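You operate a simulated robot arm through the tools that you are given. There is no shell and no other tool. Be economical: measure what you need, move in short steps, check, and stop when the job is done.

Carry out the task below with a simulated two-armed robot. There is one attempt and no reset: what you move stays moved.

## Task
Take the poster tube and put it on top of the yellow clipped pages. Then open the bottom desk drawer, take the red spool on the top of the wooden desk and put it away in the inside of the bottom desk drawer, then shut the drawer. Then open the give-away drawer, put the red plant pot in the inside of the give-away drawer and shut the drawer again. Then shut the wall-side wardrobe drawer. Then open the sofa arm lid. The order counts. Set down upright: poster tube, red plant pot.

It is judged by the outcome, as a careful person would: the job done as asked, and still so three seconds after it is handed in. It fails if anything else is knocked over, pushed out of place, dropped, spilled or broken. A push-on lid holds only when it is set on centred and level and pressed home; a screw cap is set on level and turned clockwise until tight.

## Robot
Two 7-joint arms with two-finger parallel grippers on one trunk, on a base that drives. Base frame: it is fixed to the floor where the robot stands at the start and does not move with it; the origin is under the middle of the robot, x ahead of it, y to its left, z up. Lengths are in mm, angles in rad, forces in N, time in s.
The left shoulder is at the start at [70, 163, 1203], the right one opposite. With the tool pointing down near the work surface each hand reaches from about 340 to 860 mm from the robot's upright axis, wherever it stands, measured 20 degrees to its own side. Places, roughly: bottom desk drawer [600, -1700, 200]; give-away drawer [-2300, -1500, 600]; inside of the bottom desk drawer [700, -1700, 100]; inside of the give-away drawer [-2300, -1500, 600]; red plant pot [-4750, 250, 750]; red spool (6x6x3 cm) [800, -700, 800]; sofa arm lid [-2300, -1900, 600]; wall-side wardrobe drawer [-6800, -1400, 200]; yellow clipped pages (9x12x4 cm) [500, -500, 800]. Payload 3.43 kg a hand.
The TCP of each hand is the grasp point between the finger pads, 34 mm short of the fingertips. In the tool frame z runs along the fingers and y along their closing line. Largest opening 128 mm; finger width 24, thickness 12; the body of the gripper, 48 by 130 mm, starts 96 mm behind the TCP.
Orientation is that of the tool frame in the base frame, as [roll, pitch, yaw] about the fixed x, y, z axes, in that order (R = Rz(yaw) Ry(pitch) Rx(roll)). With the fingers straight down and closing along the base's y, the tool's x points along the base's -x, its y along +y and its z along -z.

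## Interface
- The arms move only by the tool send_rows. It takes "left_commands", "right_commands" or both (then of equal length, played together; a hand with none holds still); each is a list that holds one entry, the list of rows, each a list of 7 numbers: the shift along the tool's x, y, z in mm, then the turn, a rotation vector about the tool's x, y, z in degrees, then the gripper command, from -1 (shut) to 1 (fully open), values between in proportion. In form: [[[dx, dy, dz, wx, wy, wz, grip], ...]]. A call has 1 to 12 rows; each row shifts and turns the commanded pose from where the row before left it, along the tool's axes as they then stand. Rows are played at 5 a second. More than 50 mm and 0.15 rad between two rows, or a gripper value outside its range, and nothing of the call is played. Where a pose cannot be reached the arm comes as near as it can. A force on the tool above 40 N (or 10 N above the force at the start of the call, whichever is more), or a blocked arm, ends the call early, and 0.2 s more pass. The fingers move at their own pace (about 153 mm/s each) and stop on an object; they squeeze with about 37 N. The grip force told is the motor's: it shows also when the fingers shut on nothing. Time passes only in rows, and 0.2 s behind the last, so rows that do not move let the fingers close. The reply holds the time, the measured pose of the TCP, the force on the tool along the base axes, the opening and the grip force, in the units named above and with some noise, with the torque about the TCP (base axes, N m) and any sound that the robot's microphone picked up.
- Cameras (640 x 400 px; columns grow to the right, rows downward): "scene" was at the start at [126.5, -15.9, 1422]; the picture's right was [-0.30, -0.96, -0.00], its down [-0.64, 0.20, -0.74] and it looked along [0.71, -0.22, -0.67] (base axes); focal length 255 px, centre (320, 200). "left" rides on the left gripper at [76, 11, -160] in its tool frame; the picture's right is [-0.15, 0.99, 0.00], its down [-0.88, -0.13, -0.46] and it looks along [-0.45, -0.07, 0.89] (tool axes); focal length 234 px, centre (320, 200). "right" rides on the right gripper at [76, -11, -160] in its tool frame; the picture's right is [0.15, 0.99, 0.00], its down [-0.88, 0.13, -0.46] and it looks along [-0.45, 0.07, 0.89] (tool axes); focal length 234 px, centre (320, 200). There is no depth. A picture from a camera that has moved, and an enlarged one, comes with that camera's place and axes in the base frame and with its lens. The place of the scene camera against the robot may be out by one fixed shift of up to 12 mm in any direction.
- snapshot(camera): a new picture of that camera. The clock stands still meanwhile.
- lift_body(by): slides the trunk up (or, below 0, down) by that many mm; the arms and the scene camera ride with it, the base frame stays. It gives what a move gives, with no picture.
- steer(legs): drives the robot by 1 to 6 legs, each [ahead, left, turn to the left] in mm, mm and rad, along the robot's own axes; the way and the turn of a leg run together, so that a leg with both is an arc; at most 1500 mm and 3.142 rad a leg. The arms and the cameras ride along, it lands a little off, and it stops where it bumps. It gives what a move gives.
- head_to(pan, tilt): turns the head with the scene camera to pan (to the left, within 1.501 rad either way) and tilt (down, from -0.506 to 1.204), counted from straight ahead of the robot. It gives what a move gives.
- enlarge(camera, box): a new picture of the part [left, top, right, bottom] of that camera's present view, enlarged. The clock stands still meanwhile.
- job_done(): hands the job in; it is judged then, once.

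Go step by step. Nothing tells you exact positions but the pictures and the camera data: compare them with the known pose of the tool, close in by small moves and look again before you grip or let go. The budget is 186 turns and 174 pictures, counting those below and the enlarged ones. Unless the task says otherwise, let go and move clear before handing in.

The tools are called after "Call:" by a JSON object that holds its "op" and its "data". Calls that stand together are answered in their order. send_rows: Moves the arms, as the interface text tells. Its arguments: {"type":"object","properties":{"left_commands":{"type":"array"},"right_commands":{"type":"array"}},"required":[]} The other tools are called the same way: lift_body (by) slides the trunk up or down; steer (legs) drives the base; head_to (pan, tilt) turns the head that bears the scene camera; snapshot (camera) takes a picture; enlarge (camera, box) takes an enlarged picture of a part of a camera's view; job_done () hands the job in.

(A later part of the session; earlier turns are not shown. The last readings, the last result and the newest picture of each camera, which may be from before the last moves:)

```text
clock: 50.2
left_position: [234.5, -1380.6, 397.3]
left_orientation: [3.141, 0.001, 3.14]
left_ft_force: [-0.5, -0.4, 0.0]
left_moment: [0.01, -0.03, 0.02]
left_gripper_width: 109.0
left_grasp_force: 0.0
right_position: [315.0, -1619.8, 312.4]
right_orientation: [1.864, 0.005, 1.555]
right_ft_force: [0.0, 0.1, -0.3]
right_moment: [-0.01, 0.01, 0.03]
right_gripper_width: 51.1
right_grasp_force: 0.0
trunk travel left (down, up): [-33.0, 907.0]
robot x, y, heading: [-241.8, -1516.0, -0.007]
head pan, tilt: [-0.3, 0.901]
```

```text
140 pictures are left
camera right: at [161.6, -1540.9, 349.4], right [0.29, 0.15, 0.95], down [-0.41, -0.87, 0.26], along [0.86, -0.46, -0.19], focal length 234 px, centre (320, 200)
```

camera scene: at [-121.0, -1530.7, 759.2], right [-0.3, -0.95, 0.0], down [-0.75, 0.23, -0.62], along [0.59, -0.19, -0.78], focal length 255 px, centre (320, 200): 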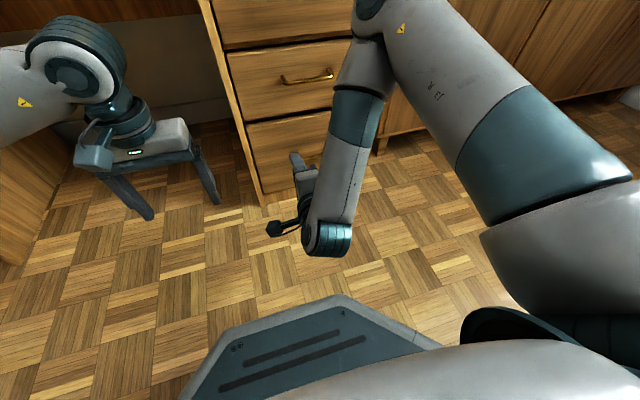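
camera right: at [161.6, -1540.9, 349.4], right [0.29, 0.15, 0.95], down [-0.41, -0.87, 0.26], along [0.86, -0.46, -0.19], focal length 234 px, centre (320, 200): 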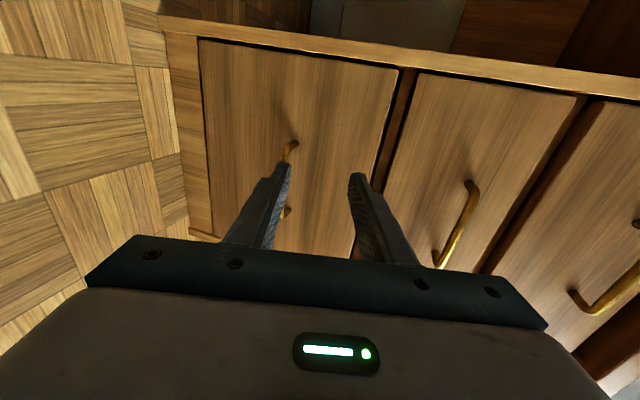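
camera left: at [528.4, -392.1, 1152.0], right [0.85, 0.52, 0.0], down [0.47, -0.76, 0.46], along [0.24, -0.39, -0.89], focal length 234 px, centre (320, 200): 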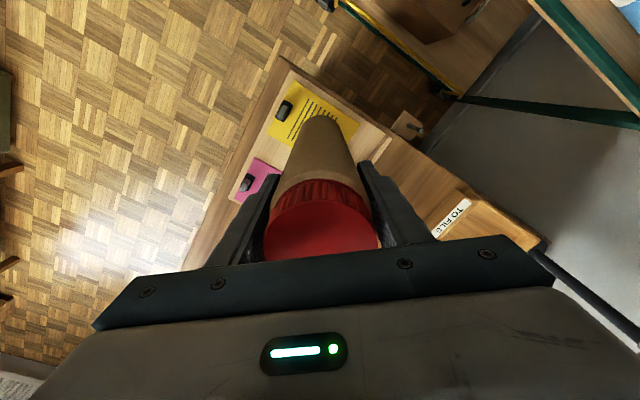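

The handle seems at about x 430, y -1630…-1730, z 243. Move in line with it with fingers partly open.

Call:
{"op": "send_rows", "data": {"right_commands": [[[-20, -12, 15, 0, 0, 0, 0.3], [-20, -12, 16, 0, 0, 0, 0.3], [-20, -11, 16, 0, 0, 0, 0.3], [0, 0, 0, 0, 0, 0, 0.3]]]}}

Call:
{"op": "snapshot", "data": {"camera": "right"}}

Call:
{"op": "snapshot", "data": {"camera": "scene"}}

```text
clock: 51.2
left_position: [234.6, -1380.2, 396.8]
left_orientation: [-3.142, 0.0, 3.141]
left_ft_force: [0.1, 0.1, 0.4]
left_moment: [0.03, 0.02, 0.01]
left_gripper_width: 109.0
left_grasp_force: 0.0
right_position: [335.8, -1616.8, 305.3]
right_orientation: [1.873, 0.007, 1.542]
right_ft_force: [0.1, 0.4, 0.3]
right_moment: [-0.03, 0.01, 0.02]
right_gripper_width: 83.1
right_grasp_force: 0.1
right hand out of reach, approached as far as the arm can: row 1, 2, 3
trunk travel left (down, up): [-33.0, 907.0]
robot x, y, heading: [-238.5, -1515.8, -0.001]
head pan, tilt: [-0.3, 0.901]
```

```text
139 pictures are left
camera right: at [182.6, -1536.9, 341.8], right [0.3, 0.15, 0.94], down [-0.42, -0.87, 0.27], along [0.86, -0.47, -0.2], focal length 234 px, centre (320, 200)
```

right: 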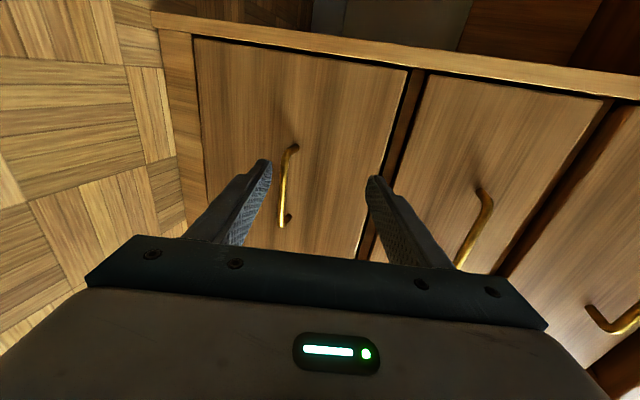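

```text
138 pictures are left
camera scene: at [-121.0, -1530.7, 759.2], right [-0.3, -0.95, 0.0], down [-0.75, 0.23, -0.62], along [0.59, -0.19, -0.78], focal length 255 px, centre (320, 200)
```

scene: 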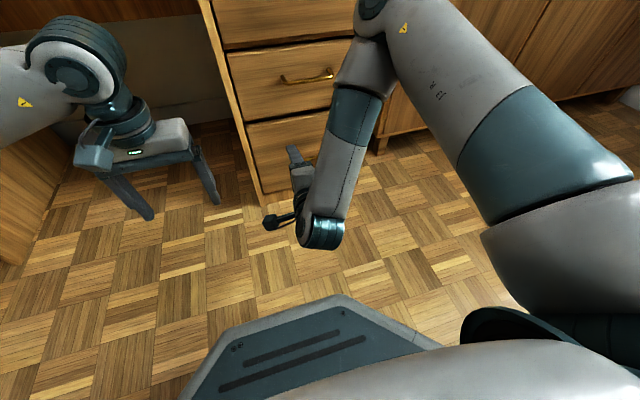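

The wrist is at its pitch limit; I'll tilt the tool about 15° further down, and then move to the handle line.

Call:
{"op": "send_rows", "data": {"right_commands": [[[0, 0, 0, 7.5, 0, 0, 0.3], [0, 0, 0, 7.5, 0, 0, 0.3], [-20, 0, 0, 0, 0, 0, 0.3], [-20, 0, 0, 0, 0, 0, 0.3], [-20, 0, 0, 0, 0, 0, 0.3], [0, 0, 0, 0, 0, 0, 0.3]]]}}

Call:
{"op": "snapshot", "data": {"camera": "right"}}

```text
clock: 52.6
left_position: [233.0, -1379.4, 397.6]
left_orientation: [3.141, -0.001, 3.141]
left_ft_force: [0.2, -0.1, 0.2]
left_moment: [0.02, 0.02, 0.0]
left_gripper_width: 108.8
left_grasp_force: 0.0
right_position: [335.3, -1676.3, 304.4]
right_orientation: [2.127, 0.006, 1.554]
right_ft_force: [0.6, 0.6, 1.3]
right_moment: [0.01, -0.01, -0.01]
right_gripper_width: 83.2
right_grasp_force: 0.1
trunk travel left (down, up): [-33.0, 907.0]
robot x, y, heading: [-238.2, -1517.3, 0.002]
head pan, tilt: [-0.3, 0.901]
```

```text
137 pictures are left
camera right: at [195.2, -1598.3, 380.6], right [0.53, 0.14, 0.84], down [-0.33, -0.87, 0.36], along [0.78, -0.46, -0.41], focal length 234 px, centre (320, 200)
```

right: 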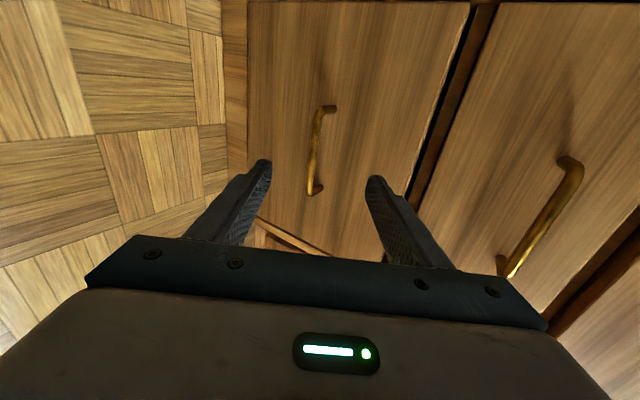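

Handle in sight between the fingers' line. Advance gently toward it.

Call:
{"op": "send_rows", "data": {"right_commands": [[[-3, -5, 25, 0, 0, 0, 0.0], [-2, 0, 25, 0, 0, 0, -0.1], [0, 0, 20, 0, 0, 0, -0.1], [0, 0, 0, 0, 0, 0, -0.1]]]}}

Call:
{"op": "snapshot", "data": {"camera": "right"}}

Call:
{"op": "enlarge", "data": {"camera": "scene", "box": [220, 80, 400, 260]}}

```text
clock: 53.6
left_position: [233.9, -1380.1, 396.8]
left_orientation: [-3.141, 0.0, 3.139]
left_ft_force: [-0.3, -0.1, -0.8]
left_moment: [-0.01, 0.02, 0.02]
left_gripper_width: 109.1
left_grasp_force: 0.1
right_position: [392.6, -1678.0, 267.7]
right_orientation: [2.134, 0.008, 1.549]
right_ft_force: [-0.3, 0.0, 0.3]
right_moment: [0.01, 0.01, 0.02]
right_gripper_width: 57.8
right_grasp_force: 0.1
right hand out of reach, approached as far as the arm can: row 3
trunk travel left (down, up): [-33.0, 907.0]
robot x, y, heading: [-243.7, -1518.0, -0.003]
head pan, tilt: [-0.3, 0.901]
```

```text
136 pictures are left
camera right: at [253.7, -1598.4, 343.2], right [0.53, 0.14, 0.84], down [-0.33, -0.87, 0.36], along [0.78, -0.47, -0.42], focal length 234 px, centre (320, 200)
```

right: 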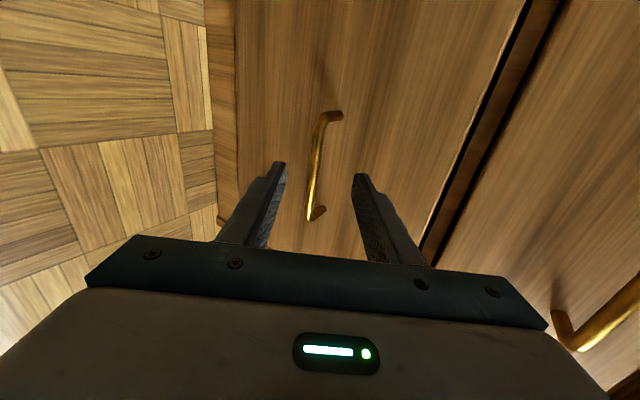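

```text
2.22 times, centred on (310, 170) of scene
camera zoom: at [-121.0, -1530.7, 759.2], right [-0.3, -0.95, 0.0], down [-0.75, 0.23, -0.62], along [0.59, -0.19, -0.78], focal length 567 px, centre (342, 267)
```

zoom: 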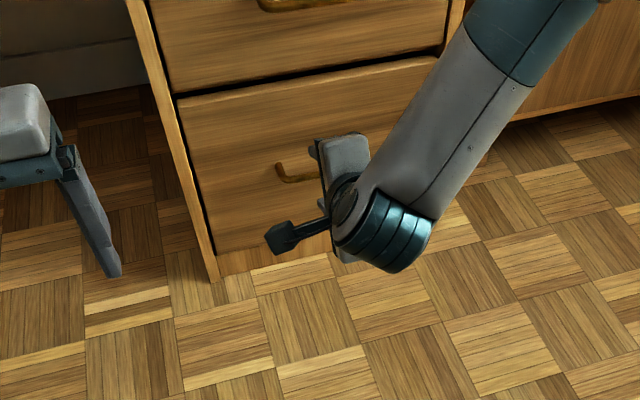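

Arm's reach is limited there, so I'll lower the trunk by 22 and creep the base forward instead.

Call:
{"op": "lift_body", "data": {"by": -22}}

Call:
{"op": "steer", "data": {"legs": [[22, 0, 0]]}}

Call:
{"op": "snapshot", "data": {"camera": "right"}}

Call:
{"op": "enlarge", "data": {"camera": "scene", "box": [220, 80, 400, 260]}}

```text
clock: 54.3
left_position: [234.2, -1380.5, 374.1]
left_orientation: [3.141, -0.001, 3.14]
left_ft_force: [-0.5, -0.2, -0.5]
left_moment: [0.02, -0.01, 0.07]
left_gripper_width: 108.6
left_grasp_force: 0.0
right_position: [392.5, -1677.2, 244.5]
right_orientation: [2.134, 0.009, 1.551]
right_ft_force: [0.6, -1.1, 0.3]
right_moment: [-0.02, -0.01, -0.01]
right_gripper_width: 57.7
right_grasp_force: 0.1
trunk travel left (down, up): [-11.0, 929.0]
robot x, y, heading: [-242.0, -1517.1, 0.002]
head pan, tilt: [-0.3, 0.901]
```

```text
clock: 55.0
left_position: [254.7, -1380.3, 374.3]
left_orientation: [-3.141, -0.001, 3.138]
left_ft_force: [-0.2, 0.1, 0.3]
left_moment: [0.02, 0.0, -0.01]
left_gripper_width: 108.8
left_grasp_force: 0.1
right_position: [412.9, -1678.3, 244.4]
right_orientation: [2.134, 0.009, 1.548]
right_ft_force: [0.2, -0.9, -0.3]
right_moment: [-0.03, 0.01, 0.0]
right_gripper_width: 57.7
right_grasp_force: 0.2
trunk travel left (down, up): [-11.0, 929.0]
robot x, y, heading: [-219.4, -1517.9, -0.006]
head pan, tilt: [-0.3, 0.901]
```

```text
134 pictures are left
camera right: at [274.4, -1599.1, 321.2], right [0.53, 0.14, 0.84], down [-0.34, -0.87, 0.36], along [0.78, -0.47, -0.42], focal length 234 px, centre (320, 200)
```

right: 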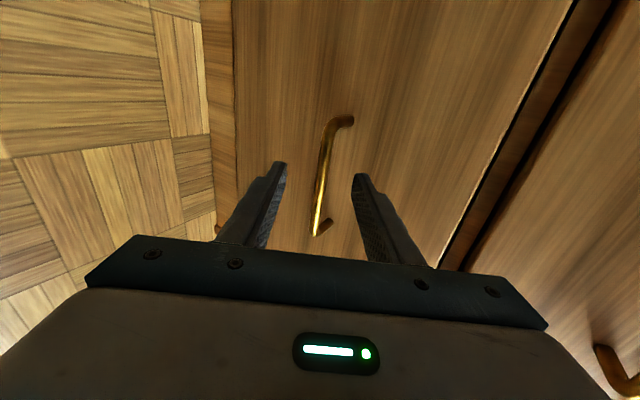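

```text
2.22 times, centred on (310, 170) of scene
camera zoom: at [-100.1, -1530.9, 737.2], right [-0.3, -0.95, 0.0], down [-0.75, 0.23, -0.62], along [0.59, -0.19, -0.78], focal length 567 px, centre (342, 267)
```

zoom: 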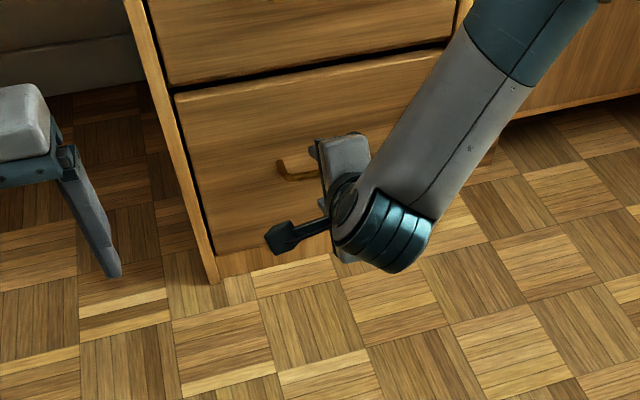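

Cross-checking views puts the bar at about [452, ·, 223]. Lower 10 and creep 24 forward.

Call:
{"op": "lift_body", "data": {"by": -10}}

Call:
{"op": "steer", "data": {"legs": [[24, 0, 0]]}}

Call:
{"op": "snapshot", "data": {"camera": "right"}}

```text
clock: 55.6
left_position: [256.0, -1380.4, 365.6]
left_orientation: [-3.141, 0.0, 3.137]
left_ft_force: [-0.1, -0.7, 0.4]
left_moment: [0.04, -0.02, 0.01]
left_gripper_width: 108.9
left_grasp_force: 0.0
right_position: [413.4, -1678.8, 235.3]
right_orientation: [2.135, 0.009, 1.548]
right_ft_force: [1.0, -0.1, -0.3]
right_moment: [0.02, 0.02, -0.01]
right_gripper_width: 57.6
right_grasp_force: 0.0
trunk travel left (down, up): [-1.0, 939.0]
robot x, y, heading: [-217.1, -1517.1, -0.004]
head pan, tilt: [-0.3, 0.901]
```

```text
clock: 56.6
left_position: [278.5, -1381.6, 364.4]
left_orientation: [3.141, -0.002, 3.135]
left_ft_force: [-0.1, -0.1, -0.1]
left_moment: [0.02, 0.0, 0.01]
left_gripper_width: 108.7
left_grasp_force: 0.0
right_position: [434.1, -1679.2, 234.6]
right_orientation: [2.136, 0.011, 1.549]
right_ft_force: [-1.3, -0.1, -0.7]
right_moment: [-0.01, -0.01, -0.02]
right_gripper_width: 56.9
right_grasp_force: 0.1
trunk travel left (down, up): [-1.0, 939.0]
robot x, y, heading: [-196.3, -1520.5, -0.002]
head pan, tilt: [-0.3, 0.901]
stopped in leg 1: the force on the tool passed its limit (the readings are from after the stop); the commanded pose is now the measured one
```

```text
132 pictures are left
camera right: at [295.6, -1599.3, 311.2], right [0.53, 0.14, 0.83], down [-0.33, -0.87, 0.36], along [0.78, -0.47, -0.42], focal length 234 px, centre (320, 200)
```

right: 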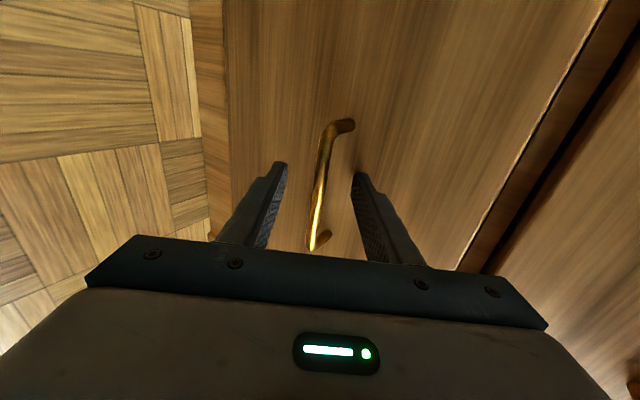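

A fingertip touched the face; the bar is between the fingers. Close and read the width.

Call:
{"op": "send_rows", "data": {"right_commands": [[[0, 0, 0, 0, 0, 0, -0.5], [0, 0, 0, 0, 0, 0, -1], [0, 0, 0, 0, 0, 0, -1], [0, 0, 0, 0, 0, 0, -1]]]}}

Call:
{"op": "snapshot", "data": {"camera": "right"}}

```text
clock: 57.6
left_position: [277.8, -1380.4, 363.9]
left_orientation: [-3.141, -0.002, 3.138]
left_ft_force: [-0.1, 0.6, 0.0]
left_moment: [0.0, -0.04, 0.0]
left_gripper_width: 108.8
left_grasp_force: 0.0
right_position: [433.5, -1679.1, 236.2]
right_orientation: [2.137, 0.009, 1.55]
right_ft_force: [0.1, -0.6, -1.2]
right_moment: [-0.72, 0.05, 0.6]
right_gripper_width: 11.0
right_grasp_force: 43.9
trunk travel left (down, up): [-1.0, 939.0]
robot x, y, heading: [-195.4, -1514.2, -0.005]
head pan, tilt: [-0.3, 0.901]
```

```text
131 pictures are left
camera right: at [295.7, -1599.2, 311.1], right [0.53, 0.14, 0.83], down [-0.33, -0.87, 0.36], along [0.78, -0.47, -0.42], focal length 234 px, centre (320, 200)
```

right: 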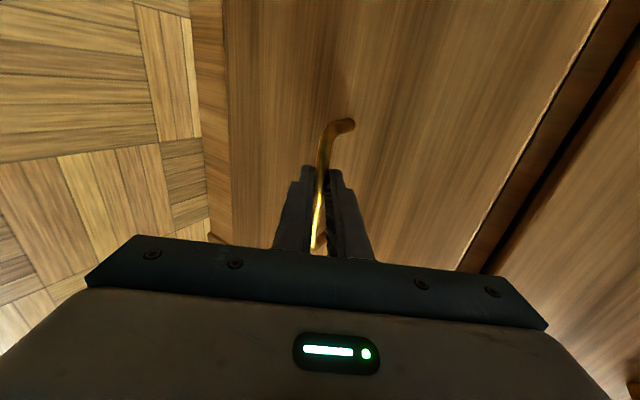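

The bar is gripped (11 mm). Pull by backing the base.

Call:
{"op": "steer", "data": {"legs": [[-90, 0, 0]]}}

Call:
{"op": "snapshot", "data": {"camera": "right"}}

```text
clock: 58.7
left_position: [212.5, -1379.8, 366.1]
left_orientation: [-3.141, 0.002, 3.135]
left_ft_force: [0.0, -0.2, -0.2]
left_moment: [0.01, -0.02, 0.0]
left_gripper_width: 108.9
left_grasp_force: 0.0
right_position: [367.2, -1677.7, 236.0]
right_orientation: [2.139, 0.01, 1.552]
right_ft_force: [-0.6, -1.0, 7.2]
right_moment: [-0.65, -0.08, 0.36]
right_gripper_width: 10.8
right_grasp_force: 44.7
trunk travel left (down, up): [-1.0, 939.0]
robot x, y, heading: [-260.9, -1514.5, -0.001]
head pan, tilt: [-0.3, 0.901]
stopped in leg 1: the robot was blocked; the commanded pose is now the measured one
```

```text
130 pictures are left
camera right: at [229.1, -1599.3, 311.3], right [0.54, 0.14, 0.83], down [-0.33, -0.87, 0.36], along [0.78, -0.47, -0.42], focal length 234 px, centre (320, 200)
```

right: 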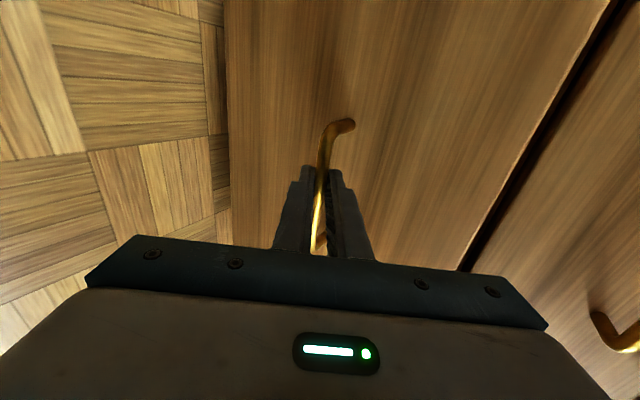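

Opened 66 mm; the base is blocked behind. Continue pulling with the arm.

Call:
{"op": "send_rows", "data": {"right_commands": [[[0, -10.7, -16.9, 0, 0, 0, -1], [0, -10.7, -16.9, 0, 0, 0, -1], [0, -10.7, -16.9, 0, 0, 0, -1], [0, -10.7, -16.9, 0, 0, 0, -1]]]}}

Call:
{"op": "snapshot", "data": {"camera": "scene"}}

```text
clock: 59.7
left_position: [213.9, -1382.5, 366.0]
left_orientation: [-3.141, 0.003, 3.136]
left_ft_force: [0.2, -0.3, -0.4]
left_moment: [0.01, 0.01, 0.02]
left_gripper_width: 108.8
left_grasp_force: 0.1
right_position: [283.3, -1677.9, 233.6]
right_orientation: [2.147, 0.015, 1.54]
right_ft_force: [0.5, -27.6, 15.7]
right_moment: [-0.9, -0.21, 0.09]
right_gripper_width: 10.7
right_grasp_force: 44.4
trunk travel left (down, up): [-1.0, 939.0]
robot x, y, heading: [-262.3, -1514.1, -0.006]
head pan, tilt: [-0.3, 0.901]
```

```text
129 pictures are left
camera scene: at [-142.6, -1531.3, 727.4], right [-0.3, -0.95, 0.0], down [-0.75, 0.24, -0.62], along [0.59, -0.19, -0.78], focal length 255 px, centre (320, 200)
```

scene: 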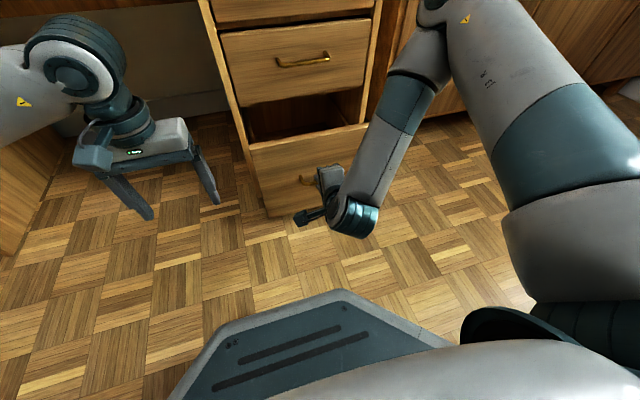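

Call:
{"op": "send_rows", "data": {"right_commands": [[[-3, -10.7, -16.9, 0, 0, 0, -1], [-1, -10.7, -16.9, 0, 0, 0, -1], [0, -10.7, -16.9, 0, 0, 0, -1], [0, -10.7, -16.9, 0, 0, 0, -1], [0, 0, 0, 0, 0, 0, -1]]]}}

Call:
{"op": "snapshot", "data": {"camera": "scene"}}

```text
clock: 60.3
left_position: [213.6, -1380.5, 366.8]
left_orientation: [3.141, 0.001, 3.134]
left_ft_force: [0.3, -0.4, -0.9]
left_moment: [0.0, 0.02, -0.01]
left_gripper_width: 108.9
left_grasp_force: 0.1
right_position: [257.6, -1672.3, 234.6]
right_orientation: [2.138, 0.018, 1.54]
right_ft_force: [-1.0, 0.7, 6.5]
right_moment: [-0.83, -0.12, 0.08]
right_gripper_width: 10.8
right_grasp_force: 43.8
right hand out of reach, approached as far as the arm can: row 1, 2, 3
trunk travel left (down, up): [-1.0, 939.0]
robot x, y, heading: [-259.7, -1516.7, -0.005]
head pan, tilt: [-0.3, 0.901]
stopped in row 3 (right hand): the force on the tool passed its limit (the readings are from after the stop); the commanded pose is now the measured one
```

```text
128 pictures are left
camera scene: at [-142.2, -1531.2, 727.2], right [-0.3, -0.95, 0.0], down [-0.75, 0.24, -0.62], along [0.59, -0.19, -0.78], focal length 255 px, centre (320, 200)
```

scene: 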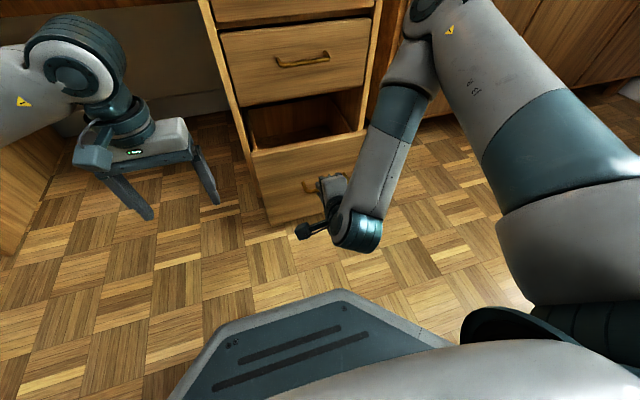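

Drawer is open about 176 mm, enough for the spool. Release the bar, tilt down and back off.

Call:
{"op": "send_rows", "data": {"right_commands": [[[0, 0, 0, 0, 0, 0, -0.4], [0, 0, 0, 0, 0, 0, -0.1], [0, 0, 0, 0, 0, 0, -0.1], [0, 0, -2, 7.5, 0, 0, -0.1], [0, 0, -3, 7.5, 0, 0, -0.1], [0, 0, -5, 7.5, 0, 0, -0.1], [0, 0, -10, 7.5, 0, 0, -0.1], [0, 0, 0, 0, 0, 0, -0.1]]]}}

Call:
{"op": "snapshot", "data": {"camera": "right"}}

Call:
{"op": "snapshot", "data": {"camera": "scene"}}

```text
clock: 62.1
left_position: [213.6, -1381.5, 366.9]
left_orientation: [-3.141, 0.002, 3.134]
left_ft_force: [0.5, -0.1, 0.2]
left_moment: [0.04, 0.04, -0.01]
left_gripper_width: 108.8
left_grasp_force: 0.1
right_position: [246.7, -1673.4, 248.5]
right_orientation: [2.664, 0.016, 1.54]
right_ft_force: [0.5, -0.1, 0.7]
right_moment: [0.03, 0.02, 0.0]
right_gripper_width: 57.8
right_grasp_force: 0.0
trunk travel left (down, up): [-1.0, 939.0]
robot x, y, heading: [-261.3, -1515.3, -0.004]
head pan, tilt: [-0.3, 0.901]
```

```text
127 pictures are left
camera right: at [165.2, -1591.9, 385.1], right [0.88, 0.13, 0.45], down [-0.12, -0.87, 0.48], along [0.45, -0.48, -0.75], focal length 234 px, centre (320, 200)
```

right: 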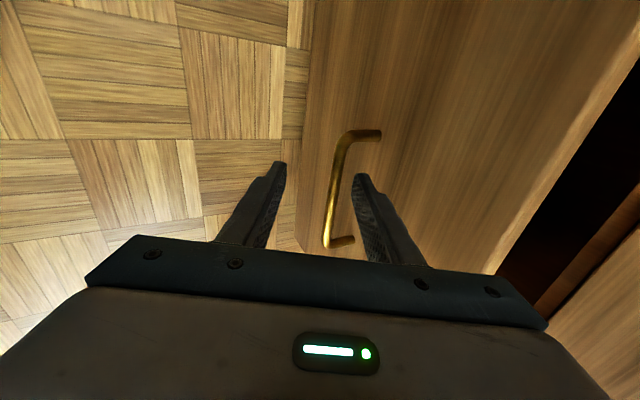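

```text
126 pictures are left
camera scene: at [-141.8, -1531.3, 727.2], right [-0.3, -0.95, 0.0], down [-0.75, 0.24, -0.62], along [0.59, -0.19, -0.78], focal length 255 px, centre (320, 200)
```

scene: 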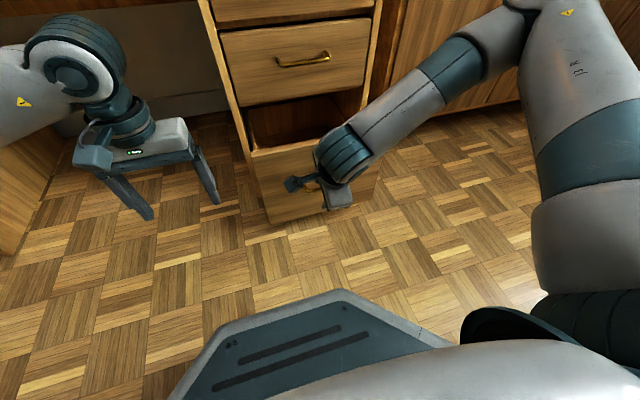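

Call:
{"op": "send_rows", "data": {"right_commands": [[[0, 0, -20, 0, 0, 0, -0.1], [0, 0, -20, 0, 0, 0, -0.1], [0, 0, -20, 0, 0, 0, -0.1], [0, 0, -20, 0, 0, 0, -0.1], [0, 0, -20, 0, 0, 0, -0.1], [0, 0, -20, 0, 0, 0, -0.1]]]}}

Call:
{"op": "snapshot", "data": {"camera": "right"}}

```text
clock: 63.5
left_position: [213.3, -1382.1, 366.4]
left_orientation: [3.142, 0.002, 3.137]
left_ft_force: [-0.3, 0.2, 0.5]
left_moment: [0.02, 0.01, 0.03]
left_gripper_width: 108.7
left_grasp_force: 0.1
right_position: [209.7, -1665.2, 353.8]
right_orientation: [2.668, 0.018, 1.542]
right_ft_force: [0.1, 0.9, -0.5]
right_moment: [0.0, 0.02, -0.01]
right_gripper_width: 57.3
right_grasp_force: 0.3
right hand out of reach, approached as far as the arm can: row 4, 5, 6
trunk travel left (down, up): [-1.0, 939.0]
robot x, y, heading: [-259.3, -1517.9, -0.006]
head pan, tilt: [-0.3, 0.901]
```

```text
125 pictures are left
camera right: at [129.1, -1585.5, 491.0], right [0.88, 0.13, 0.45], down [-0.12, -0.87, 0.48], along [0.45, -0.48, -0.75], focal length 234 px, centre (320, 200)
```

right: 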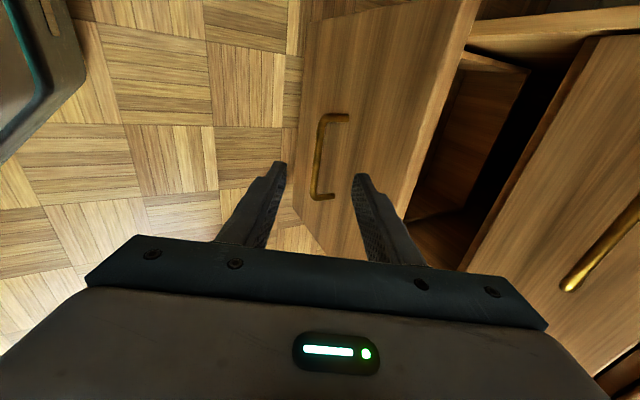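

Free of the handle. I'll straighten the tool down, hook behind the drawer front and pull it a bit further open for room.

Call:
{"op": "send_rows", "data": {"right_commands": [[[0, 0, -18, 7, 0, 0, -0.7], [0, 0, -18, 7, 0, 0, -1], [0, 0, -18, 7, 0, 0, -1], [0, 0, -18, 6.1, 0, 0, -1], [0, 0, -10, 0, 0, 0, -1], [0, 30, 0, 0, 0, 0, -1], [0, 30, 0, 0, 0, 0, -1], [0, 30, 0, 0, 0, 0, -1], [0, 30, 0, 0, 0, 0, -1]]]}}

Call:
{"op": "snapshot", "data": {"camera": "right"}}

Call:
{"op": "snapshot", "data": {"camera": "scene"}}

```text
clock: 65.5
left_position: [213.6, -1381.7, 364.6]
left_orientation: [3.141, 0.002, 3.135]
left_ft_force: [0.5, -0.9, -0.5]
left_moment: [-0.01, -0.03, 0.02]
left_gripper_width: 108.8
left_grasp_force: 0.1
right_position: [307.9, -1662.1, 437.1]
right_orientation: [3.14, 0.015, 1.541]
right_ft_force: [-0.1, 0.2, 0.0]
right_moment: [-0.03, 0.01, -0.02]
right_gripper_width: 0.0
right_grasp_force: 32.8
trunk travel left (down, up): [-1.0, 939.0]
robot x, y, heading: [-263.0, -1519.3, -0.003]
head pan, tilt: [-0.3, 0.901]
```

```text
124 pictures are left
camera right: at [299.4, -1584.5, 596.4], right [0.99, 0.12, 0.0], down [0.1, -0.88, 0.47], along [0.06, -0.47, -0.88], focal length 234 px, centre (320, 200)
```

right: 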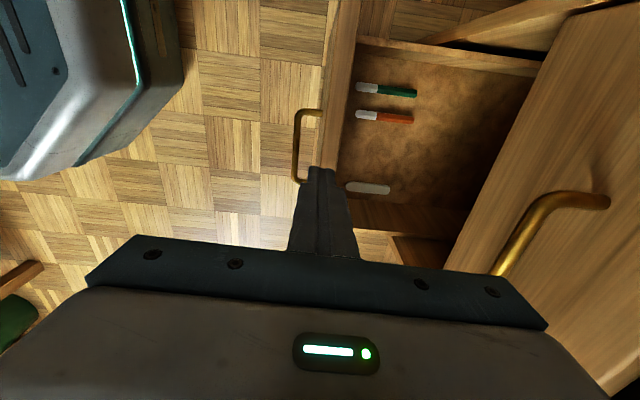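

```text
123 pictures are left
camera scene: at [-141.9, -1531.4, 727.2], right [-0.3, -0.95, 0.0], down [-0.75, 0.24, -0.62], along [0.59, -0.19, -0.78], focal length 255 px, centre (320, 200)
```

scene: 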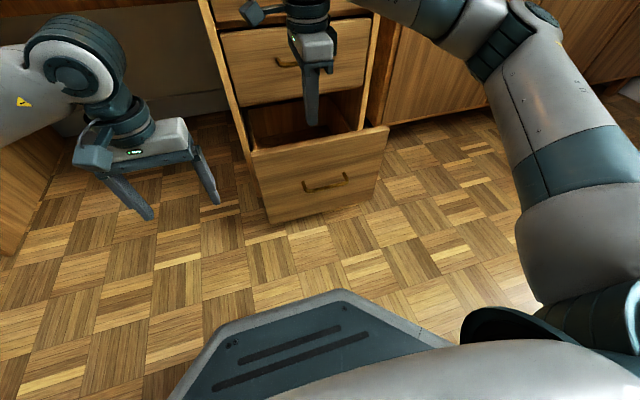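

The drawer holds three markers near the front. Hook behind the front and pull further.

Call:
{"op": "send_rows", "data": {"right_commands": [[[0, 24, 0, 0, 0, 0, -1], [0, 24, 0, 0, 0, 0, -1], [0, 0, 30, 0, 0, 0, -1], [0, 0, 30, 0, 0, 0, -1], [0, 0, 30, 0, 0, 0, -1], [0, -20, 0, 0, 0, 0, -1], [0, -20, 0, 0, 0, 0, -1], [0, -20, 0, 0, 0, 0, -1], [0, -20, 0, 0, 0, 0, -1], [0, -20, 0, 0, 0, 0, -1]]]}}

Call:
{"op": "snapshot", "data": {"camera": "right"}}

```text
clock: 67.7
left_position: [214.2, -1381.5, 365.1]
left_orientation: [3.141, 0.001, 3.137]
left_ft_force: [-0.2, -1.2, -0.4]
left_moment: [-0.01, -0.01, -0.01]
left_gripper_width: 108.9
left_grasp_force: 0.1
right_position: [255.0, -1664.7, 346.7]
right_orientation: [3.138, 0.017, 1.542]
right_ft_force: [1.2, 0.6, 0.4]
right_moment: [-0.03, 0.01, 0.0]
right_gripper_width: 0.0
right_grasp_force: 33.1
trunk travel left (down, up): [-1.0, 939.0]
robot x, y, heading: [-257.6, -1518.8, -0.003]
head pan, tilt: [-0.3, 0.901]
```

```text
122 pictures are left
camera right: at [246.6, -1587.4, 505.2], right [0.99, 0.12, 0.0], down [0.1, -0.88, 0.47], along [0.06, -0.47, -0.88], focal length 234 px, centre (320, 200)
```

right: 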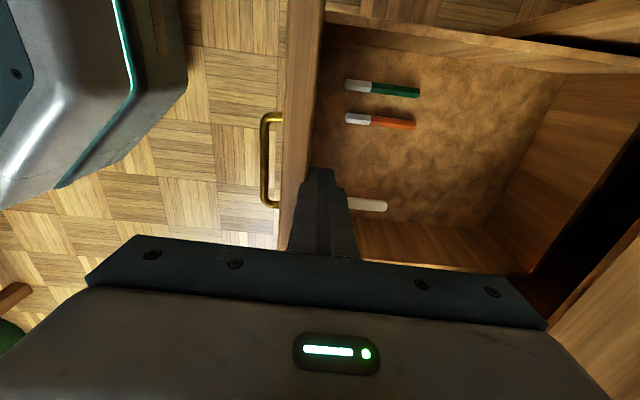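

Drawer well open, back panel visible; free spot is about [365, -1710]. Now raise the trunk, re-yaw the hand, and go to the spool near [775, -703].

Call:
{"op": "lift_body", "data": {"by": 400}}

Call:
{"op": "lift_body", "data": {"by": 380}}

Call:
{"op": "send_rows", "data": {"right_commands": [[[0, 0, 0, 0, 0, -8.3, 0], [0, 0, 0, 0, 0, -8.3, 0.5], [0, 0, 0, 0, 0, -8.3, 1], [0, 0, 0, 0, 0, -8.3, 1], [0, 0, 0, 0, 0, -8.3, 1], [0, 0, 0, 0, 0, -8.3, 1], [0, 0, 0, 0, 0, -8.3, 1], [0, 0, 0, 0, 0, -8.3, 1], [0, 0, 0, 0, 0, -8.3, 1], [0, 0, 0, 0, 0, -8.3, 1], [0, 0, 0, 0, 0, -8.3, 1]]]}}

Call:
{"op": "head_to", "data": {"pan": -0.2, "tilt": 0.7}}

Call:
{"op": "snapshot", "data": {"camera": "scene"}}

```text
clock: 71.5
left_position: [214.4, -1381.4, 765.9]
left_orientation: [-3.141, 0.001, 3.135]
left_ft_force: [-0.9, 0.3, 0.4]
left_moment: [0.05, 0.02, -0.03]
left_gripper_width: 108.8
left_grasp_force: 0.1
right_position: [257.5, -1666.6, 745.8]
right_orientation: [3.136, 0.015, 1.541]
right_ft_force: [-0.1, 0.5, 0.3]
right_moment: [0.02, 0.02, 0.03]
right_gripper_width: 0.0
right_grasp_force: 33.0
trunk travel left (down, up): [-401.0, 539.0]
robot x, y, heading: [-261.2, -1520.6, -0.005]
head pan, tilt: [-0.3, 0.901]
```

```text
clock: 75.2
left_position: [214.5, -1380.4, 1146.0]
left_orientation: [3.14, 0.003, 3.135]
left_ft_force: [0.0, -0.1, 0.4]
left_moment: [-0.04, -0.01, -0.02]
left_gripper_width: 108.7
left_grasp_force: 0.1
right_position: [256.5, -1666.2, 1126.0]
right_orientation: [3.137, 0.016, 1.541]
right_ft_force: [1.0, 0.1, -1.0]
right_moment: [0.0, -0.02, 0.01]
right_gripper_width: 0.0
right_grasp_force: 32.8
trunk travel left (down, up): [-781.0, 159.0]
robot x, y, heading: [-259.3, -1518.3, -0.009]
head pan, tilt: [-0.3, 0.901]
```

```text
clock: 77.6
left_position: [213.6, -1381.3, 1145.0]
left_orientation: [3.14, 0.001, 3.134]
left_ft_force: [0.6, 0.2, -0.4]
left_moment: [-0.02, 0.0, 0.01]
left_gripper_width: 109.0
left_grasp_force: 0.2
right_position: [255.8, -1665.0, 1124.9]
right_orientation: [-3.125, 0.003, 3.137]
right_ft_force: [-0.8, 0.4, 0.2]
right_moment: [-0.01, 0.01, -0.03]
right_gripper_width: 128.0
right_grasp_force: 0.0
trunk travel left (down, up): [-781.0, 159.0]
robot x, y, heading: [-263.0, -1515.2, -0.005]
head pan, tilt: [-0.3, 0.901]
```

```text
clock: 78.3
left_position: [213.4, -1380.9, 1146.4]
left_orientation: [-3.14, 0.001, 3.136]
left_ft_force: [0.4, 0.1, -0.5]
left_moment: [-0.04, 0.03, 0.02]
left_gripper_width: 108.9
left_grasp_force: 0.1
right_position: [256.8, -1665.3, 1125.9]
right_orientation: [-3.127, 0.004, 3.135]
right_ft_force: [0.2, -0.4, -0.4]
right_moment: [0.03, -0.02, 0.01]
right_gripper_width: 128.0
right_grasp_force: 0.1
trunk travel left (down, up): [-781.0, 159.0]
robot x, y, heading: [-262.2, -1517.6, -0.008]
head pan, tilt: [-0.201, 0.7]
```

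```text
121 pictures are left
camera scene: at [-130.5, -1526.0, 1523.3], right [-0.2, -0.98, 0.0], down [-0.63, 0.13, -0.76], along [0.75, -0.16, -0.64], focal length 255 px, centre (320, 200)
```

scene: 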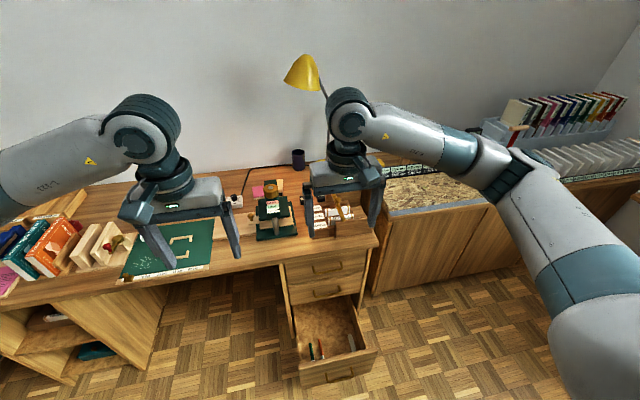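

Call:
{"op": "steer", "data": {"legs": [[30, 0, 0.006], [0, 1085, 0], [280, 0, 0]]}}

Call:
{"op": "snapshot", "data": {"camera": "scene"}}

Call:
{"op": "snapshot", "data": {"camera": "right"}}

```text
clock: 85.8
left_position: [532.2, -337.3, 1147.2]
left_orientation: [3.141, 0.002, 3.113]
left_ft_force: [0.3, 0.2, -0.2]
left_moment: [-0.03, 0.0, 0.02]
left_gripper_width: 108.8
left_grasp_force: 0.1
right_position: [567.1, -621.2, 1125.1]
right_orientation: [-3.125, 0.004, 3.113]
right_ft_force: [0.3, 0.0, 0.4]
right_moment: [-0.02, 0.0, -0.04]
right_gripper_width: 127.7
right_grasp_force: 0.0
trunk travel left (down, up): [-781.0, 159.0]
robot x, y, heading: [57.6, -463.2, -0.03]
head pan, tilt: [-0.201, 0.7]
```

```text
120 pictures are left
camera scene: at [183.3, -474.1, 1523.5], right [-0.22, -0.97, 0.0], down [-0.63, 0.14, -0.77], along [0.75, -0.17, -0.64], focal length 255 px, centre (320, 200)
```

scene: 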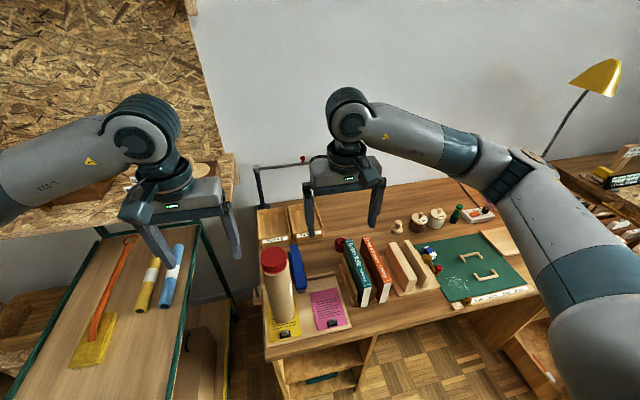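

```text
119 pictures are left
camera right: at [490.9, -627.9, 1286.7], right [-0.12, 0.99, -0.02], down [0.88, 0.11, 0.46], along [0.46, 0.04, -0.89], focal length 234 px, centre (320, 200)
```

right: 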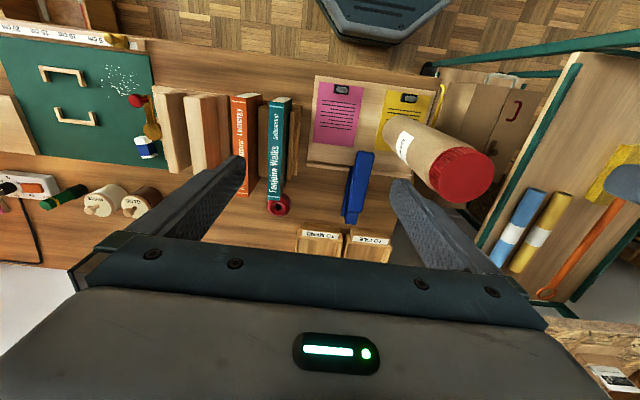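

Spool seen near [780, -710]. Moving the right hand above it, staying over the books.

Call:
{"op": "send_rows", "data": {"right_commands": [[[-36, -14, 0, 0, 0, 0, 1], [-36, -14, 0, 0, 0, 0, 1], [-36, -14, 20, 0, 0, 0, 1], [-36, -14, 30, 0, 0, 0, 1], [-36, -14, 40, 0, 0, 0, 1], [-33, -14, 45, 0, 0, 0, 1]]]}}

Call:
{"op": "snapshot", "data": {"camera": "right"}}

Call:
{"op": "enlarge", "data": {"camera": "scene", "box": [240, 140, 440, 320]}}

```text
refused: row 5 steps farther than a row can; nothing moved
```

```text
118 pictures are left
camera right: at [490.9, -627.9, 1286.7], right [-0.12, 0.99, -0.02], down [0.88, 0.11, 0.46], along [0.46, 0.04, -0.89], focal length 234 px, centre (320, 200)
```

right: 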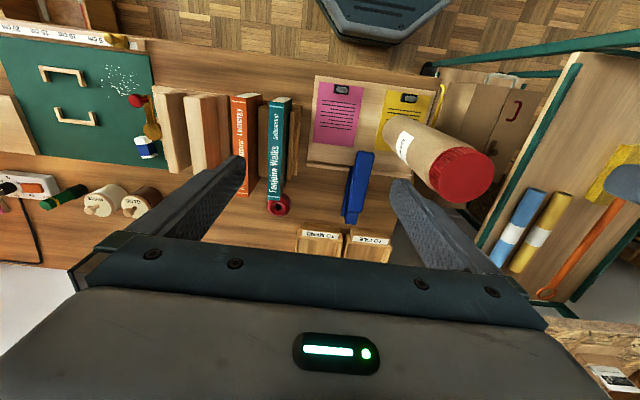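

```text
2.22 times, centred on (340, 230) of scene
camera zoom: at [183.3, -474.1, 1523.5], right [-0.22, -0.97, 0.0], down [-0.63, 0.14, -0.77], along [0.75, -0.17, -0.64], focal length 567 px, centre (276, 133)
```

zoom: 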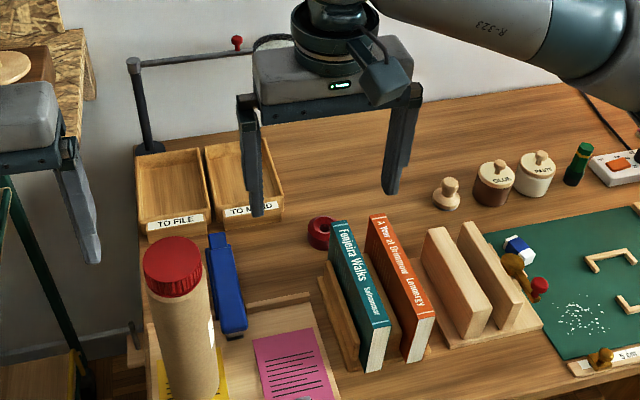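

Call:
{"op": "send_rows", "data": {"right_commands": [[[-36, -12, 0, 0, 0, 0, 1], [-36, -12, 10, 0, 0, 0, 1], [-36, -12, 20, 0, 0, 0, 1], [-35, -12, 30, 0, 0, 0, 1], [-35, -12, 30, 0, 0, 0, 1], [-33, -12, 30, 0, 0, 0, 1], [0, 0, 20, 0, 0, 0, 1]]]}}

Call:
{"op": "snapshot", "data": {"camera": "right"}}

Call:
{"op": "enlarge", "data": {"camera": "scene", "box": [240, 140, 440, 320]}}

```text
clock: 87.4
left_position: [531.3, -337.5, 1145.1]
left_orientation: [-3.142, 0.002, 3.113]
left_ft_force: [0.5, 0.4, -0.5]
left_moment: [0.03, -0.01, 0.01]
left_gripper_width: 108.8
left_grasp_force: 0.1
right_position: [776.3, -698.5, 985.8]
right_orientation: [-3.125, 0.004, 3.113]
right_ft_force: [0.0, 0.5, -0.3]
right_moment: [0.02, 0.02, 0.02]
right_gripper_width: 127.7
right_grasp_force: 0.0
trunk travel left (down, up): [-781.0, 159.0]
robot x, y, heading: [53.0, -463.0, -0.025]
head pan, tilt: [-0.201, 0.7]
```

```text
116 pictures are left
camera right: at [699.7, -705.8, 1146.5], right [-0.12, 0.99, -0.02], down [0.88, 0.11, 0.46], along [0.46, 0.04, -0.89], focal length 234 px, centre (320, 200)
```

right: 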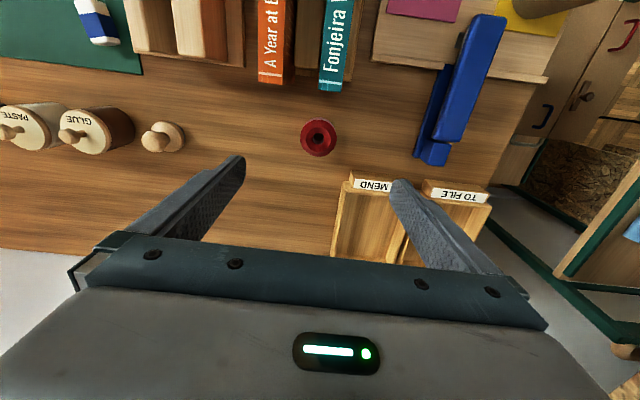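

```text
2.22 times, centred on (340, 230) of scene
camera zoom: at [184.3, -474.5, 1523.4], right [-0.23, -0.97, 0.0], down [-0.63, 0.15, -0.76], along [0.75, -0.17, -0.64], focal length 567 px, centre (276, 133)
```

zoom: 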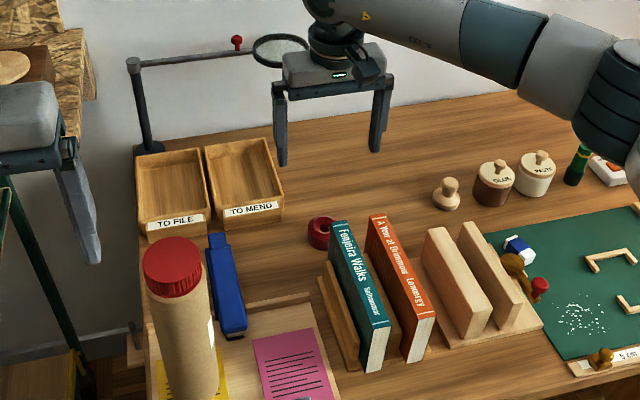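

Call:
{"op": "send_rows", "data": {"right_commands": [[[-5, -4, 40, 0, 0, 0, 0.6], [0, 0, 45, 0, 0, 0, 0.6], [0, 0, 40, 0, 0, 0, 0.6], [0, 0, 0, 0, 0, 0, 0.6]]]}}

Call:
{"op": "snapshot", "data": {"camera": "right"}}

Call:
{"op": "enlarge", "data": {"camera": "scene", "box": [280, 170, 400, 280]}}

```text
clock: 88.4
left_position: [532.6, -336.3, 1146.0]
left_orientation: [-3.141, 0.003, 3.114]
left_ft_force: [-0.5, -0.4, -1.1]
left_moment: [0.04, -0.01, 0.01]
left_gripper_width: 109.0
left_grasp_force: 0.0
right_position: [785.5, -706.3, 860.8]
right_orientation: [-3.126, 0.005, 3.112]
right_ft_force: [0.0, -0.1, -0.6]
right_moment: [0.05, -0.02, 0.01]
right_gripper_width: 102.4
right_grasp_force: 0.1
trunk travel left (down, up): [-781.0, 159.0]
robot x, y, heading: [55.2, -458.8, -0.024]
head pan, tilt: [-0.201, 0.7]
```

```text
114 pictures are left
camera right: at [708.5, -712.7, 1021.5], right [-0.12, 0.99, -0.02], down [0.88, 0.11, 0.46], along [0.46, 0.04, -0.89], focal length 234 px, centre (320, 200)
```

right: 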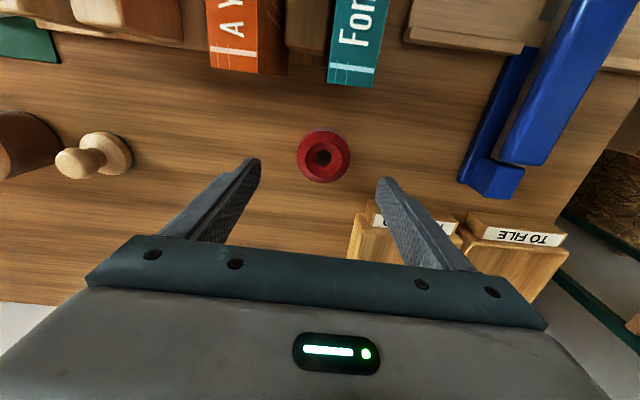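

```text
3.64 times, centred on (340, 225) of scene
camera zoom: at [184.4, -474.3, 1523.4], right [-0.22, -0.97, 0.0], down [-0.63, 0.14, -0.76], along [0.75, -0.17, -0.64], focal length 928 px, centre (247, 109)
```

zoom: 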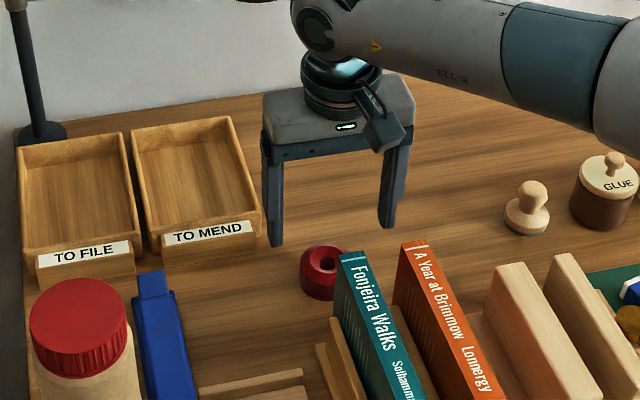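

Call:
{"op": "send_rows", "data": {"right_commands": [[[0, 2, 30, 0, 0, 0, 0.6], [0, 0, 30, 0, 0, 0, 0.6], [0, 0, 5, 0, 0, 0, 0.6], [0, 0, 4, 0, 0, 0, 0.6], [0, 0, 0, 0, 0, 0, 0.6]]]}}

Call:
{"op": "snapshot", "data": {"camera": "right"}}

Call:
{"op": "enlarge", "data": {"camera": "scene", "box": [280, 170, 400, 280]}}

```text
clock: 89.6
left_position: [531.9, -336.2, 1145.8]
left_orientation: [3.141, 0.001, 3.112]
left_ft_force: [-0.6, -0.2, 0.7]
left_moment: [0.0, 0.0, 0.03]
left_gripper_width: 108.7
left_grasp_force: 0.0
right_position: [781.4, -705.7, 794.2]
right_orientation: [-3.125, 0.004, 3.112]
right_ft_force: [-1.7, -0.6, 5.0]
right_moment: [0.33, 0.07, 0.12]
right_gripper_width: 102.1
right_grasp_force: 0.0
trunk travel left (down, up): [-781.0, 159.0]
robot x, y, heading: [54.2, -463.2, -0.033]
head pan, tilt: [-0.201, 0.7]
```

```text
112 pictures are left
camera right: at [705.6, -712.1, 955.3], right [-0.12, 0.99, -0.02], down [0.88, 0.11, 0.46], along [0.46, 0.04, -0.89], focal length 234 px, centre (320, 200)
```

right: 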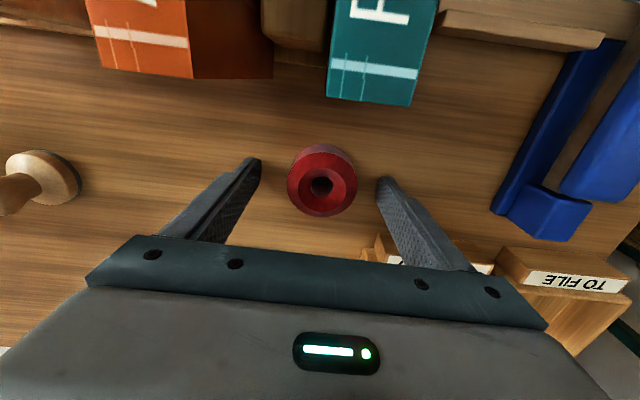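

```text
3.64 times, centred on (340, 225) of scene
camera zoom: at [183.7, -473.9, 1523.5], right [-0.22, -0.97, 0.0], down [-0.63, 0.14, -0.77], along [0.75, -0.17, -0.64], focal length 928 px, centre (247, 109)
```

zoom: 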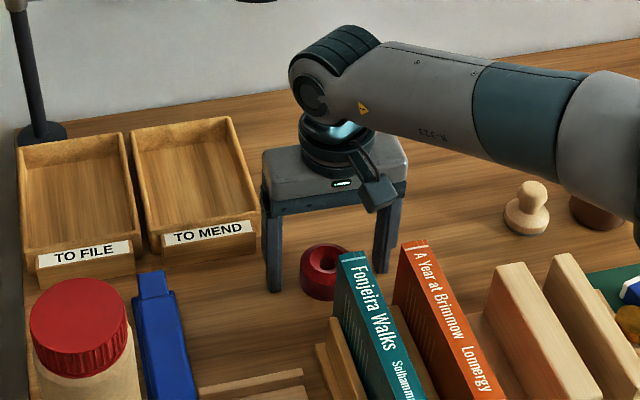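

Call:
{"op": "send_rows", "data": {"right_commands": [[[0, 0, -3, 0, 0, 0, 0.4], [0, 0, 0, 0, 0, 0, 0], [0, 0, 0, 0, 0, 0, -0.4], [0, 0, 0, 0, 0, 0, -1], [0, 0, 0, 0, 0, 0, -1]]]}}

Call:
{"op": "send_rows", "data": {"right_commands": [[[0, 0, -15, 0, 0, 0, -1], [0, 0, -30, 0, 0, 0, -1], [0, 0, -40, 0, 0, 0, -1], [0, 0, -40, 0, 0, 0, -1], [0, 0, -40, 0, 0, 0, -1], [0, 0, -40, 0, 0, 0, -1]]]}}

Call:
{"op": "snapshot", "data": {"camera": "right"}}

```text
clock: 90.8
left_position: [531.3, -336.4, 1145.7]
left_orientation: [-3.141, 0.002, 3.114]
left_ft_force: [-0.1, -0.7, 0.7]
left_moment: [-0.03, 0.01, 0.01]
left_gripper_width: 108.8
left_grasp_force: 0.1
right_position: [784.1, -704.1, 796.2]
right_orientation: [-3.127, 0.004, 3.115]
right_ft_force: [0.4, 0.4, 1.1]
right_moment: [-0.02, -0.01, 0.02]
right_gripper_width: 53.3
right_grasp_force: 37.2
trunk travel left (down, up): [-781.0, 159.0]
robot x, y, heading: [53.9, -461.2, -0.025]
head pan, tilt: [-0.201, 0.7]
```

```text
clock: 92.2
left_position: [531.5, -335.9, 1145.6]
left_orientation: [3.141, 0.001, 3.113]
left_ft_force: [0.9, 0.6, -0.5]
left_moment: [-0.03, -0.02, 0.0]
left_gripper_width: 108.7
left_grasp_force: 0.0
right_position: [783.4, -700.7, 1003.6]
right_orientation: [-3.125, 0.006, 3.113]
right_ft_force: [0.6, -0.4, -1.0]
right_moment: [0.0, -0.02, -0.01]
right_gripper_width: 53.4
right_grasp_force: 36.8
trunk travel left (down, up): [-781.0, 159.0]
robot x, y, heading: [55.4, -465.9, -0.026]
head pan, tilt: [-0.201, 0.7]
```

```text
110 pictures are left
camera right: at [706.4, -707.5, 1164.1], right [-0.12, 0.99, -0.02], down [0.88, 0.11, 0.46], along [0.46, 0.04, -0.89], focal length 234 px, centre (320, 200)
```

right: 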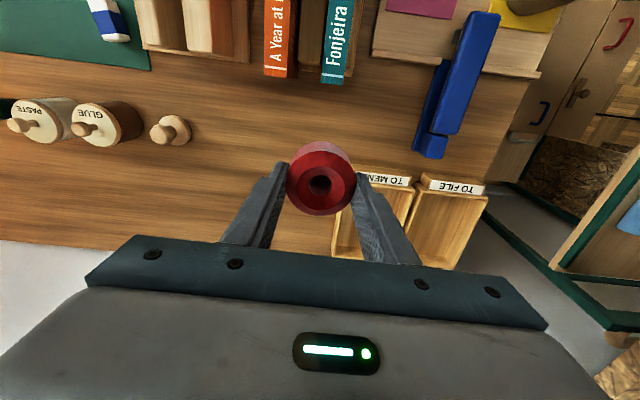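

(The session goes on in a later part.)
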